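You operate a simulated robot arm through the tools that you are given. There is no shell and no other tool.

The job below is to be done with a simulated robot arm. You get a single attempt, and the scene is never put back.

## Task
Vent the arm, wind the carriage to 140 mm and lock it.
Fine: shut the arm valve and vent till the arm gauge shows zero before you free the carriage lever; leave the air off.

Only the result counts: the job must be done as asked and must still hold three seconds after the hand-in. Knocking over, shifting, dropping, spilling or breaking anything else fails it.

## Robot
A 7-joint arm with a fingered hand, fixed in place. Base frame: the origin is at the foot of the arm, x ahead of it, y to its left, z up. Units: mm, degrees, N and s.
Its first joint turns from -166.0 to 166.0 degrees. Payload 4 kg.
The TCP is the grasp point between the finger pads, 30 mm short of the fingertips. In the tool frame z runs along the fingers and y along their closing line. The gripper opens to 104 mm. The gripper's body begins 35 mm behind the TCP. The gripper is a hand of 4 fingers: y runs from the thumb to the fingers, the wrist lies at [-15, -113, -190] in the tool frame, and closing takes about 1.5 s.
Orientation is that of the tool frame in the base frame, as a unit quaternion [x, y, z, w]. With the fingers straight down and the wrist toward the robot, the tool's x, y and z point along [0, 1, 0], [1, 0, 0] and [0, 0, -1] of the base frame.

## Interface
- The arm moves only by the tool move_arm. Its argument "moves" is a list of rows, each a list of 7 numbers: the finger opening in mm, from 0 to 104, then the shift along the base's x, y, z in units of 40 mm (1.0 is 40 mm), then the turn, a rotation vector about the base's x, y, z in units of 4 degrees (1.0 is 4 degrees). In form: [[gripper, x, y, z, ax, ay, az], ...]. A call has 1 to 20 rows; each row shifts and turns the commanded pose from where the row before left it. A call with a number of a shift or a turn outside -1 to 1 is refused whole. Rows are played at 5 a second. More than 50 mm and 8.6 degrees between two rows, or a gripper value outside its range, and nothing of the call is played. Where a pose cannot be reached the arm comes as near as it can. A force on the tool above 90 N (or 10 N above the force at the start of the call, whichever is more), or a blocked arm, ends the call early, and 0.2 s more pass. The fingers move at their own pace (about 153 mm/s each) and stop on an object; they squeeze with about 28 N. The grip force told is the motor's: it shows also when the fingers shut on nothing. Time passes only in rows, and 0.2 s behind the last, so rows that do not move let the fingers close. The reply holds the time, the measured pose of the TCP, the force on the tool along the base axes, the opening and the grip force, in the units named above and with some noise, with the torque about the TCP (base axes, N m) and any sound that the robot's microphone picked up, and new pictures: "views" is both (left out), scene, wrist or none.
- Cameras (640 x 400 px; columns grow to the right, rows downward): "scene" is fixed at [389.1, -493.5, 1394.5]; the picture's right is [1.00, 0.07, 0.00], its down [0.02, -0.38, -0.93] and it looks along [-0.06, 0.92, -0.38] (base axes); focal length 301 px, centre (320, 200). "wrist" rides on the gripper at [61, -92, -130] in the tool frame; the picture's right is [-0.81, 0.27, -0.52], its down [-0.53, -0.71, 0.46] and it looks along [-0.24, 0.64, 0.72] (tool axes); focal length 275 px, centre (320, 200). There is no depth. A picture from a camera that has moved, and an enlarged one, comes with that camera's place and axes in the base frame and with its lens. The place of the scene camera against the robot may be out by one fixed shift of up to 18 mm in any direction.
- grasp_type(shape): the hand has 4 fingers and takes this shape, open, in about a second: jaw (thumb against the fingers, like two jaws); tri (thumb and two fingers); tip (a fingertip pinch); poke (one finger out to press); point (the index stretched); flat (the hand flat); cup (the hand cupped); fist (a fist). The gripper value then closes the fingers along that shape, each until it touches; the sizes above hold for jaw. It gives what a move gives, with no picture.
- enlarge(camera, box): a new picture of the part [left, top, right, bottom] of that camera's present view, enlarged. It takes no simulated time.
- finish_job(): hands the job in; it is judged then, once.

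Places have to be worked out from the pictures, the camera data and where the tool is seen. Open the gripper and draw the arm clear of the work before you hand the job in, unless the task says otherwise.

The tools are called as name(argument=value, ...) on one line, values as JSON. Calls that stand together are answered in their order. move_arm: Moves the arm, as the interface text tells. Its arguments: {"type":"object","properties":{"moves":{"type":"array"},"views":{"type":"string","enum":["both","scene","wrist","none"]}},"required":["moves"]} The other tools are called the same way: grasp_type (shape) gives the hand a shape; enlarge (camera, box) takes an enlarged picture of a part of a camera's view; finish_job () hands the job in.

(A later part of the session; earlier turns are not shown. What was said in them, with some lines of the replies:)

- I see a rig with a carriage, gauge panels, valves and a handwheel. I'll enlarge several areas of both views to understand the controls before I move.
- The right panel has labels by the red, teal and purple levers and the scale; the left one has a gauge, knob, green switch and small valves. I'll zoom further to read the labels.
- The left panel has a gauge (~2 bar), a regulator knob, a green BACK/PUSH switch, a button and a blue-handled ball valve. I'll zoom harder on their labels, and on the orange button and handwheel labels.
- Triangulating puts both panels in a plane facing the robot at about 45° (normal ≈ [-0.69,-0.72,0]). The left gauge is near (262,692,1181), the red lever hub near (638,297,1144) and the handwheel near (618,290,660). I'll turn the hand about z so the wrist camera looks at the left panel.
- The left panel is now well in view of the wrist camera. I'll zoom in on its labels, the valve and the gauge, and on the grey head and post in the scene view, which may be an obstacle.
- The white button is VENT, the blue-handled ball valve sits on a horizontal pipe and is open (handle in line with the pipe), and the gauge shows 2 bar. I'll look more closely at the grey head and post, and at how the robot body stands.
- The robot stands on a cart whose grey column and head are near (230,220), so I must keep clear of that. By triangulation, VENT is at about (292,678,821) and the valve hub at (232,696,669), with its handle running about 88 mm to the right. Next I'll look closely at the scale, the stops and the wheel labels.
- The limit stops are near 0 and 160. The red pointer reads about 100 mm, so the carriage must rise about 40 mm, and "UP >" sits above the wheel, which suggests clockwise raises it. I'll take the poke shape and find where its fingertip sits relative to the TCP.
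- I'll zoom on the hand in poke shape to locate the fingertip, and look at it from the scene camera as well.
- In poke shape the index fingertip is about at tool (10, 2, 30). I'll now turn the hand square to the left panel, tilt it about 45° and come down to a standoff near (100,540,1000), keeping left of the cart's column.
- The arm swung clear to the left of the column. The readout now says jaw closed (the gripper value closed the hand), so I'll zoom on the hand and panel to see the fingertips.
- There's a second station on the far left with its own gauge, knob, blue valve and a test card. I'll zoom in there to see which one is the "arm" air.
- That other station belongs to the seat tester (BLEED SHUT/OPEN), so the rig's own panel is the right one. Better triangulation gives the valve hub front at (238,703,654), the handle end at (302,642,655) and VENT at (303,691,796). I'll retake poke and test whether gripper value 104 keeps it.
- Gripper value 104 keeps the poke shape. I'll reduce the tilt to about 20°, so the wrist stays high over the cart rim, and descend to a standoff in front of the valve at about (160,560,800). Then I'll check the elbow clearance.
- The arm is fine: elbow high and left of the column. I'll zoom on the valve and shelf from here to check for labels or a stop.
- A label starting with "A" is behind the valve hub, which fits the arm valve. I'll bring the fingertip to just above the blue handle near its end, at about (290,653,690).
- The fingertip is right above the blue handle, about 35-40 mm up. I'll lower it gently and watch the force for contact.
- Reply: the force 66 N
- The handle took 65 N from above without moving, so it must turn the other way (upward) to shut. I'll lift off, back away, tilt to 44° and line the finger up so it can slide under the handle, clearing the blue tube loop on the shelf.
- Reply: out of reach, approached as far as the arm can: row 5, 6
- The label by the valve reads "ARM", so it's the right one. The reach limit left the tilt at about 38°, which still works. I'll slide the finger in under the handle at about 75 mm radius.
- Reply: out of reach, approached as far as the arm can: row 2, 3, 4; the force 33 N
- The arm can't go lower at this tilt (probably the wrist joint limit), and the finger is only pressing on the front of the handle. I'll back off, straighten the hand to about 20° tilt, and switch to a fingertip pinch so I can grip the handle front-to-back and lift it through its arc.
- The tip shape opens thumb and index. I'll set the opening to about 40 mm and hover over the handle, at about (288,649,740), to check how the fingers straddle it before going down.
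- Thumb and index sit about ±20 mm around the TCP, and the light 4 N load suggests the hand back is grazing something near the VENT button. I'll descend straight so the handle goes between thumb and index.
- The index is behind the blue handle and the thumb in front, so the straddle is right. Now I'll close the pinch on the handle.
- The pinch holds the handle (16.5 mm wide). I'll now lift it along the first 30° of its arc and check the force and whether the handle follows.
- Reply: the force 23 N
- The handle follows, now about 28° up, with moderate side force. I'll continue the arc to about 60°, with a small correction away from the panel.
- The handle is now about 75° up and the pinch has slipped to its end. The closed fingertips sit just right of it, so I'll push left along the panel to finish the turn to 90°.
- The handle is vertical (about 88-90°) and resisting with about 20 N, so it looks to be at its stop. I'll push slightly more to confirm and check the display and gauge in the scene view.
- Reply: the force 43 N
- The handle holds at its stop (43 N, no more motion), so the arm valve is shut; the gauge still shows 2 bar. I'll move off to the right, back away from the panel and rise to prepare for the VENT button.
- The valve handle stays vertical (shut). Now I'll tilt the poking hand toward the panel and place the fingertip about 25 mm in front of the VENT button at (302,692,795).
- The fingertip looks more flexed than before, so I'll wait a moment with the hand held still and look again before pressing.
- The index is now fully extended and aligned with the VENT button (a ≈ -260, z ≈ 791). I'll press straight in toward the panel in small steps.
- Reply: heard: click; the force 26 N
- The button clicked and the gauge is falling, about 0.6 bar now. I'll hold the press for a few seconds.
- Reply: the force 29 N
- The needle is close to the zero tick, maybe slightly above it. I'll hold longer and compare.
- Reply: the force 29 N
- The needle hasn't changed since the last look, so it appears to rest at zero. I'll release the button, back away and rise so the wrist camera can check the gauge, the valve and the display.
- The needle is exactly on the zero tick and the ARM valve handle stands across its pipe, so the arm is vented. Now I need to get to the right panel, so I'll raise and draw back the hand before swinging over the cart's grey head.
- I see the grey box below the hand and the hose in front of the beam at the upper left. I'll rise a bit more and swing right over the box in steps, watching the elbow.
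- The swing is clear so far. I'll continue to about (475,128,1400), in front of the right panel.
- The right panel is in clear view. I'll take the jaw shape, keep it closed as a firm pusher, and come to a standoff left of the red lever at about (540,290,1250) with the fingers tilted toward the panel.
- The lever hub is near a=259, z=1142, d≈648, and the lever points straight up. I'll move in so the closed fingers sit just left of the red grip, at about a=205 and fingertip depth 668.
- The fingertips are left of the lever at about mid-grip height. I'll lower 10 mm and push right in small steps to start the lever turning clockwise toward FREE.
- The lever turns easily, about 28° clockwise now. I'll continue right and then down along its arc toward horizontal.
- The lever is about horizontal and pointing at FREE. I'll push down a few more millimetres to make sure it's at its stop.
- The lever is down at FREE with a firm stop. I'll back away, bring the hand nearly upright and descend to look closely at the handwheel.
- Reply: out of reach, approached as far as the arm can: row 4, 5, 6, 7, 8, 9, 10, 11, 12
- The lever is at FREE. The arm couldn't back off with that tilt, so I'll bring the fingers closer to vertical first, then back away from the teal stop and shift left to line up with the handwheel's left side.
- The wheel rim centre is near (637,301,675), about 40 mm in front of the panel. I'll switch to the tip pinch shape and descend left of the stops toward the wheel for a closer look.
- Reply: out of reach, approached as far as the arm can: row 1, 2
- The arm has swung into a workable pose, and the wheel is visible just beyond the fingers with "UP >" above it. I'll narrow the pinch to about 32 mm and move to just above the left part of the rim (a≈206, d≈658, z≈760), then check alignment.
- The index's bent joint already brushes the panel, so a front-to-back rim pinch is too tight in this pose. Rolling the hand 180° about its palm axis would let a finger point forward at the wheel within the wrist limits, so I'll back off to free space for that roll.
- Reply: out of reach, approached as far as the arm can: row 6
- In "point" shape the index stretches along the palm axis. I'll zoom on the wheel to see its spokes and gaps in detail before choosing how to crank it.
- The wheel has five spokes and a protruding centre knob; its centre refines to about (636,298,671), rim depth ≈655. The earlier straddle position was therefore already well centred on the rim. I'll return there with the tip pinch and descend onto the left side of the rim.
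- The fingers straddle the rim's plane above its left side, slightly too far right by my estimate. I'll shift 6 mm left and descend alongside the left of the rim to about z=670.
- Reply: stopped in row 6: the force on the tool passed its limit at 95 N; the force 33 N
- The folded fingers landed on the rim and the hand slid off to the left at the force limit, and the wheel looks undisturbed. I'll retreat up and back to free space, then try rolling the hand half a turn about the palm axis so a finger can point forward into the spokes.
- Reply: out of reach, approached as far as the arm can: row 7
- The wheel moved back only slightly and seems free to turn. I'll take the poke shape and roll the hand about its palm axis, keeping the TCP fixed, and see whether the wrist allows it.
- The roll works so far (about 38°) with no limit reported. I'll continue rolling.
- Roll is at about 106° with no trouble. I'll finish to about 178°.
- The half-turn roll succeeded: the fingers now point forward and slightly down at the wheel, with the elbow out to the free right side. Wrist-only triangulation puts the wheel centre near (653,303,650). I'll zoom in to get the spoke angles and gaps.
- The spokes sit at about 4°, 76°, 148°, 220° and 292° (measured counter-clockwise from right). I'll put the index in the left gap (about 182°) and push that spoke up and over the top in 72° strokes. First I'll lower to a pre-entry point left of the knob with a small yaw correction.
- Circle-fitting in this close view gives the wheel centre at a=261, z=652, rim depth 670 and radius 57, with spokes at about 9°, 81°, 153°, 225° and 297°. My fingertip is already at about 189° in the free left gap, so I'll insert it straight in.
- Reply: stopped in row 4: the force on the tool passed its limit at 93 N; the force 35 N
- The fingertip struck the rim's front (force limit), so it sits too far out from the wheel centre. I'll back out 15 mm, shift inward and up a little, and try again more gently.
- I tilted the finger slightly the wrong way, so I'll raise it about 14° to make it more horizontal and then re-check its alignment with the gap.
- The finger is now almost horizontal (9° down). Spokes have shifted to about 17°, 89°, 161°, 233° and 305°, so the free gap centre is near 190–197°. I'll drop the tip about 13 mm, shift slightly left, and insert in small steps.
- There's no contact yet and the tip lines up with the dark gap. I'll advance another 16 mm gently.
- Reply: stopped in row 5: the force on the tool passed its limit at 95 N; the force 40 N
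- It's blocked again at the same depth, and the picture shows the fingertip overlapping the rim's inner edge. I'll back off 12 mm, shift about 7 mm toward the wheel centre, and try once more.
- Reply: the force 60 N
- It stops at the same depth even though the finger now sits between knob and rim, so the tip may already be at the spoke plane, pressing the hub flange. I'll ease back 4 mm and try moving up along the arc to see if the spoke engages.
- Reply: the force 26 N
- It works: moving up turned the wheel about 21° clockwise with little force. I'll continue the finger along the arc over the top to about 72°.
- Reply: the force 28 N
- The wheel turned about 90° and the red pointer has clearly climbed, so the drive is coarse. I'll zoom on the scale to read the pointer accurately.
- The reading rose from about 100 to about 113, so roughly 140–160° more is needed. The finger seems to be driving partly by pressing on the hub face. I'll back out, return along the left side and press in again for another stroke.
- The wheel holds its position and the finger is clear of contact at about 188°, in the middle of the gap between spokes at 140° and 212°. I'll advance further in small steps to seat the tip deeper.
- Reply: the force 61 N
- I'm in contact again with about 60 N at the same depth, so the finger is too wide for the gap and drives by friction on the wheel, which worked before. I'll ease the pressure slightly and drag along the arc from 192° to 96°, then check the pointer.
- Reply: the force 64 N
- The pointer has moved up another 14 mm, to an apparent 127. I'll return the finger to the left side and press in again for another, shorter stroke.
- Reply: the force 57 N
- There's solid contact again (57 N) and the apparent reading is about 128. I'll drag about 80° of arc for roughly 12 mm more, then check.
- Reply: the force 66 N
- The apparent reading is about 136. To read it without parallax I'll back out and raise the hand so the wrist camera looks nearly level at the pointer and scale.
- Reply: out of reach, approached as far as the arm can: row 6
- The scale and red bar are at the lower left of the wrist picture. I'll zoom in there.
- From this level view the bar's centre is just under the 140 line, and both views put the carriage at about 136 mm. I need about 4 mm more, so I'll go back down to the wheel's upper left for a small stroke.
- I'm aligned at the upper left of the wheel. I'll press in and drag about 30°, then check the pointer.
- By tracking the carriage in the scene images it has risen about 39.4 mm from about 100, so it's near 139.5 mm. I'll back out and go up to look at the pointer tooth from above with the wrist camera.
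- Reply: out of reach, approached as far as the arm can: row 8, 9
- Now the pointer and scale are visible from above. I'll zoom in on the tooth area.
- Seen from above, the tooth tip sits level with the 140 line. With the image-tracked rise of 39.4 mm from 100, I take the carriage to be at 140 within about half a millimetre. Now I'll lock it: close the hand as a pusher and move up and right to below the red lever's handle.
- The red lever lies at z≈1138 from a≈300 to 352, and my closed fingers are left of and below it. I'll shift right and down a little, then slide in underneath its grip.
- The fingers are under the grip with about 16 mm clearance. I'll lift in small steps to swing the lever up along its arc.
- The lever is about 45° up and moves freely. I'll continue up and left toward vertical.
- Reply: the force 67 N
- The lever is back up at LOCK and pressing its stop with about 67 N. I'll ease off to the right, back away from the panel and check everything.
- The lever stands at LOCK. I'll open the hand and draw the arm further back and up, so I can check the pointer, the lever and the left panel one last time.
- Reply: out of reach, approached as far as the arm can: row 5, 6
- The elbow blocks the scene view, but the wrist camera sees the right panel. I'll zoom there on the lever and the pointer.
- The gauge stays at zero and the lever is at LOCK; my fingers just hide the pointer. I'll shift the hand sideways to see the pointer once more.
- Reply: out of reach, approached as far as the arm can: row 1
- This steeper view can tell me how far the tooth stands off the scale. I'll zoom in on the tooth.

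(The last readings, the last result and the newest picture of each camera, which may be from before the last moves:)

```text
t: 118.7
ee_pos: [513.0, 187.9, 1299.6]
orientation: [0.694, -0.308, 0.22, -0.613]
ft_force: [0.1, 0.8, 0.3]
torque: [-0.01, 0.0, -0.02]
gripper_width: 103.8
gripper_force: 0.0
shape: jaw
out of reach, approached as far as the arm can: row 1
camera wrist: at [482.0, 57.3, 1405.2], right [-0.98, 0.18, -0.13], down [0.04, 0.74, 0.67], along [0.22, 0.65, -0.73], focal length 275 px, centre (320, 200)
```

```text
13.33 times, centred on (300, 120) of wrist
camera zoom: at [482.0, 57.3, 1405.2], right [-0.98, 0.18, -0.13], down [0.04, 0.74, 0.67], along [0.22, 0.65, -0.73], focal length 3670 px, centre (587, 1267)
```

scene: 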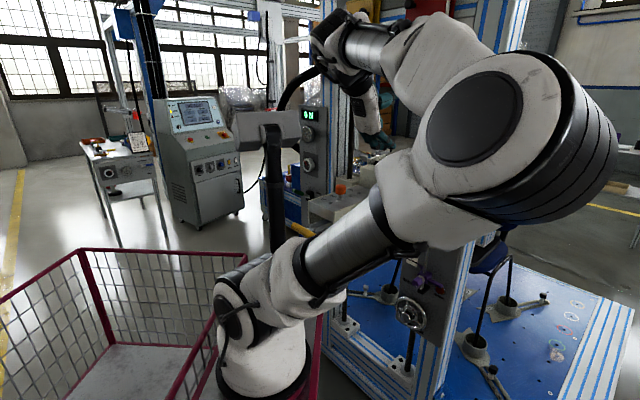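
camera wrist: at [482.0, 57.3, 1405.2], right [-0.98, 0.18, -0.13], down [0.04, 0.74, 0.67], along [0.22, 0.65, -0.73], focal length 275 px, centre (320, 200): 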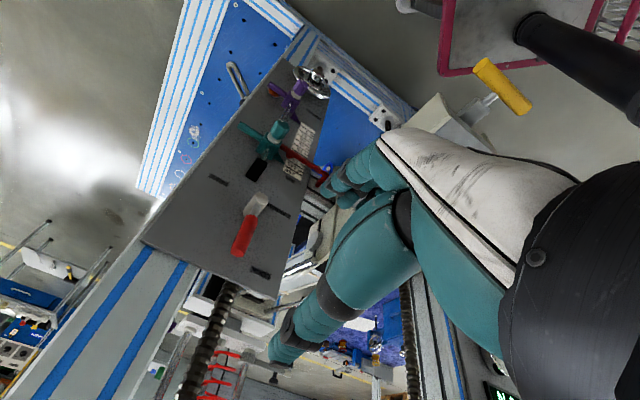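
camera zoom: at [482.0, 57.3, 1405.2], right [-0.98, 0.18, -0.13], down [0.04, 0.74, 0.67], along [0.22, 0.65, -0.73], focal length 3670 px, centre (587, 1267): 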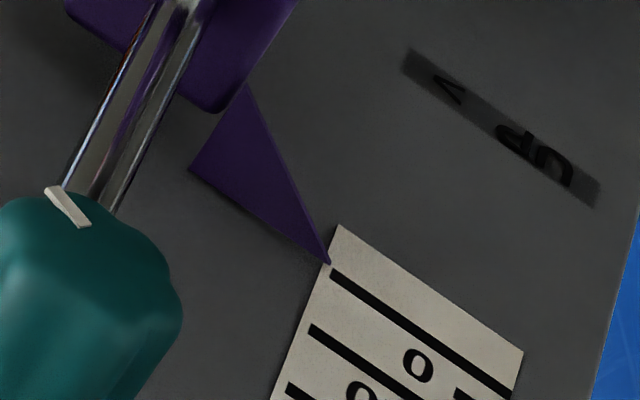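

The tooth reads about 0.4 mm under the 140 line once stand-off is allowed for, so the carriage is at about 139.5–140 mm. Teal is still at 160 and purple at 0. I'll check that the ARM valve on the left panel is still shut.

enlarge(camera="scene", box=[285, 200, 345, 270])

enlarge(camera="scene", box=[290, 100, 340, 170])

enlarge(camera="wrist", box=[200, 160, 300, 300])

```text
5.71 times, centred on (315, 235) of scene
camera zoom: at [389.1, -493.5, 1394.5], right [1.0, 0.07, 0.0], down [0.02, -0.38, -0.93], along [-0.06, 0.92, -0.38], focal length 1722 px, centre (349, 0)
```

zoom: 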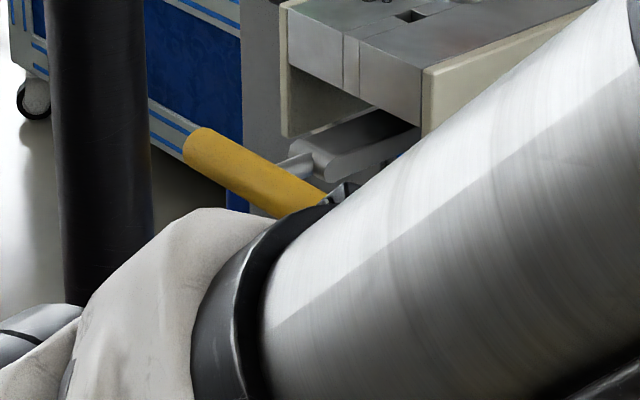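

```text
5.71 times, centred on (315, 135) of scene
camera zoom: at [389.1, -493.5, 1394.5], right [1.0, 0.07, 0.0], down [0.02, -0.38, -0.93], along [-0.06, 0.92, -0.38], focal length 1722 px, centre (349, 571)
```

zoom: 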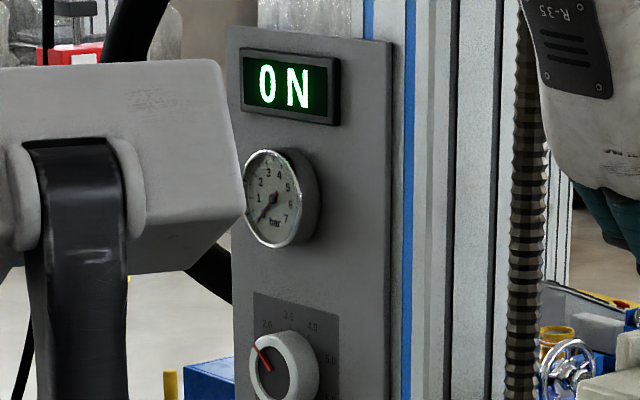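

```text
2.86 times, centred on (250, 230) of wrist
camera zoom: at [482.0, 57.3, 1405.2], right [-0.98, 0.18, -0.13], down [0.04, 0.74, 0.67], along [0.22, 0.65, -0.73], focal length 786 px, centre (520, 114)
```

zoom: 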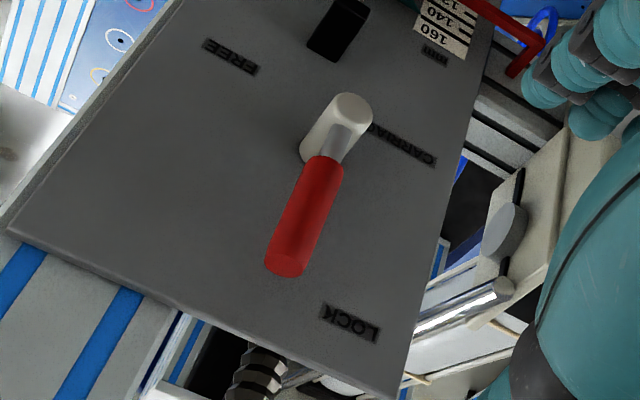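

Everything checks out: the ARM valve was shut and hasn't been touched since, the gauge is on zero, the carriage is at about 140, and the red lever is upright at LOCK. The hand is open and well clear, so I'm handing in the job.

finish_job()

```text
The job is handed in.
```

The arm is vented, the carriage is wound up to about 139.5 mm and locked, and the air is off. I've handed the job in, but it hasn't told me whether it passed.

- **Air:** I shut the ARM valve until it hit its stop. I then held VENT until the gauge reached zero, and only after that freed the carriage lever. The gauge was still at zero at the end. The valve was hidden from the cameras in my last look, but I hadn't touched it since shutting it.
- **Carriage:** it started at about 100 mm. I estimate it at 139.5 mm, give or take about half a millimetre, from the pointer views and from how far it rose. The two limit stops still point at 0 and 160.
- **Lock:** the red lever is back upright at LOCK, pushed against its stop.
- **Contact with the wheel:** the hand reached the force limit three times while I was lining up on the handwheel, once sliding off the rim. The wheel turned back slightly, and I saw no damage. Nothing else was knocked or shifted that I could see.
- **Display:** the left panel's display still reads "ON", as it did before I started. I don't know what it indicates.

The hand is open and the arm is clear of the rig.
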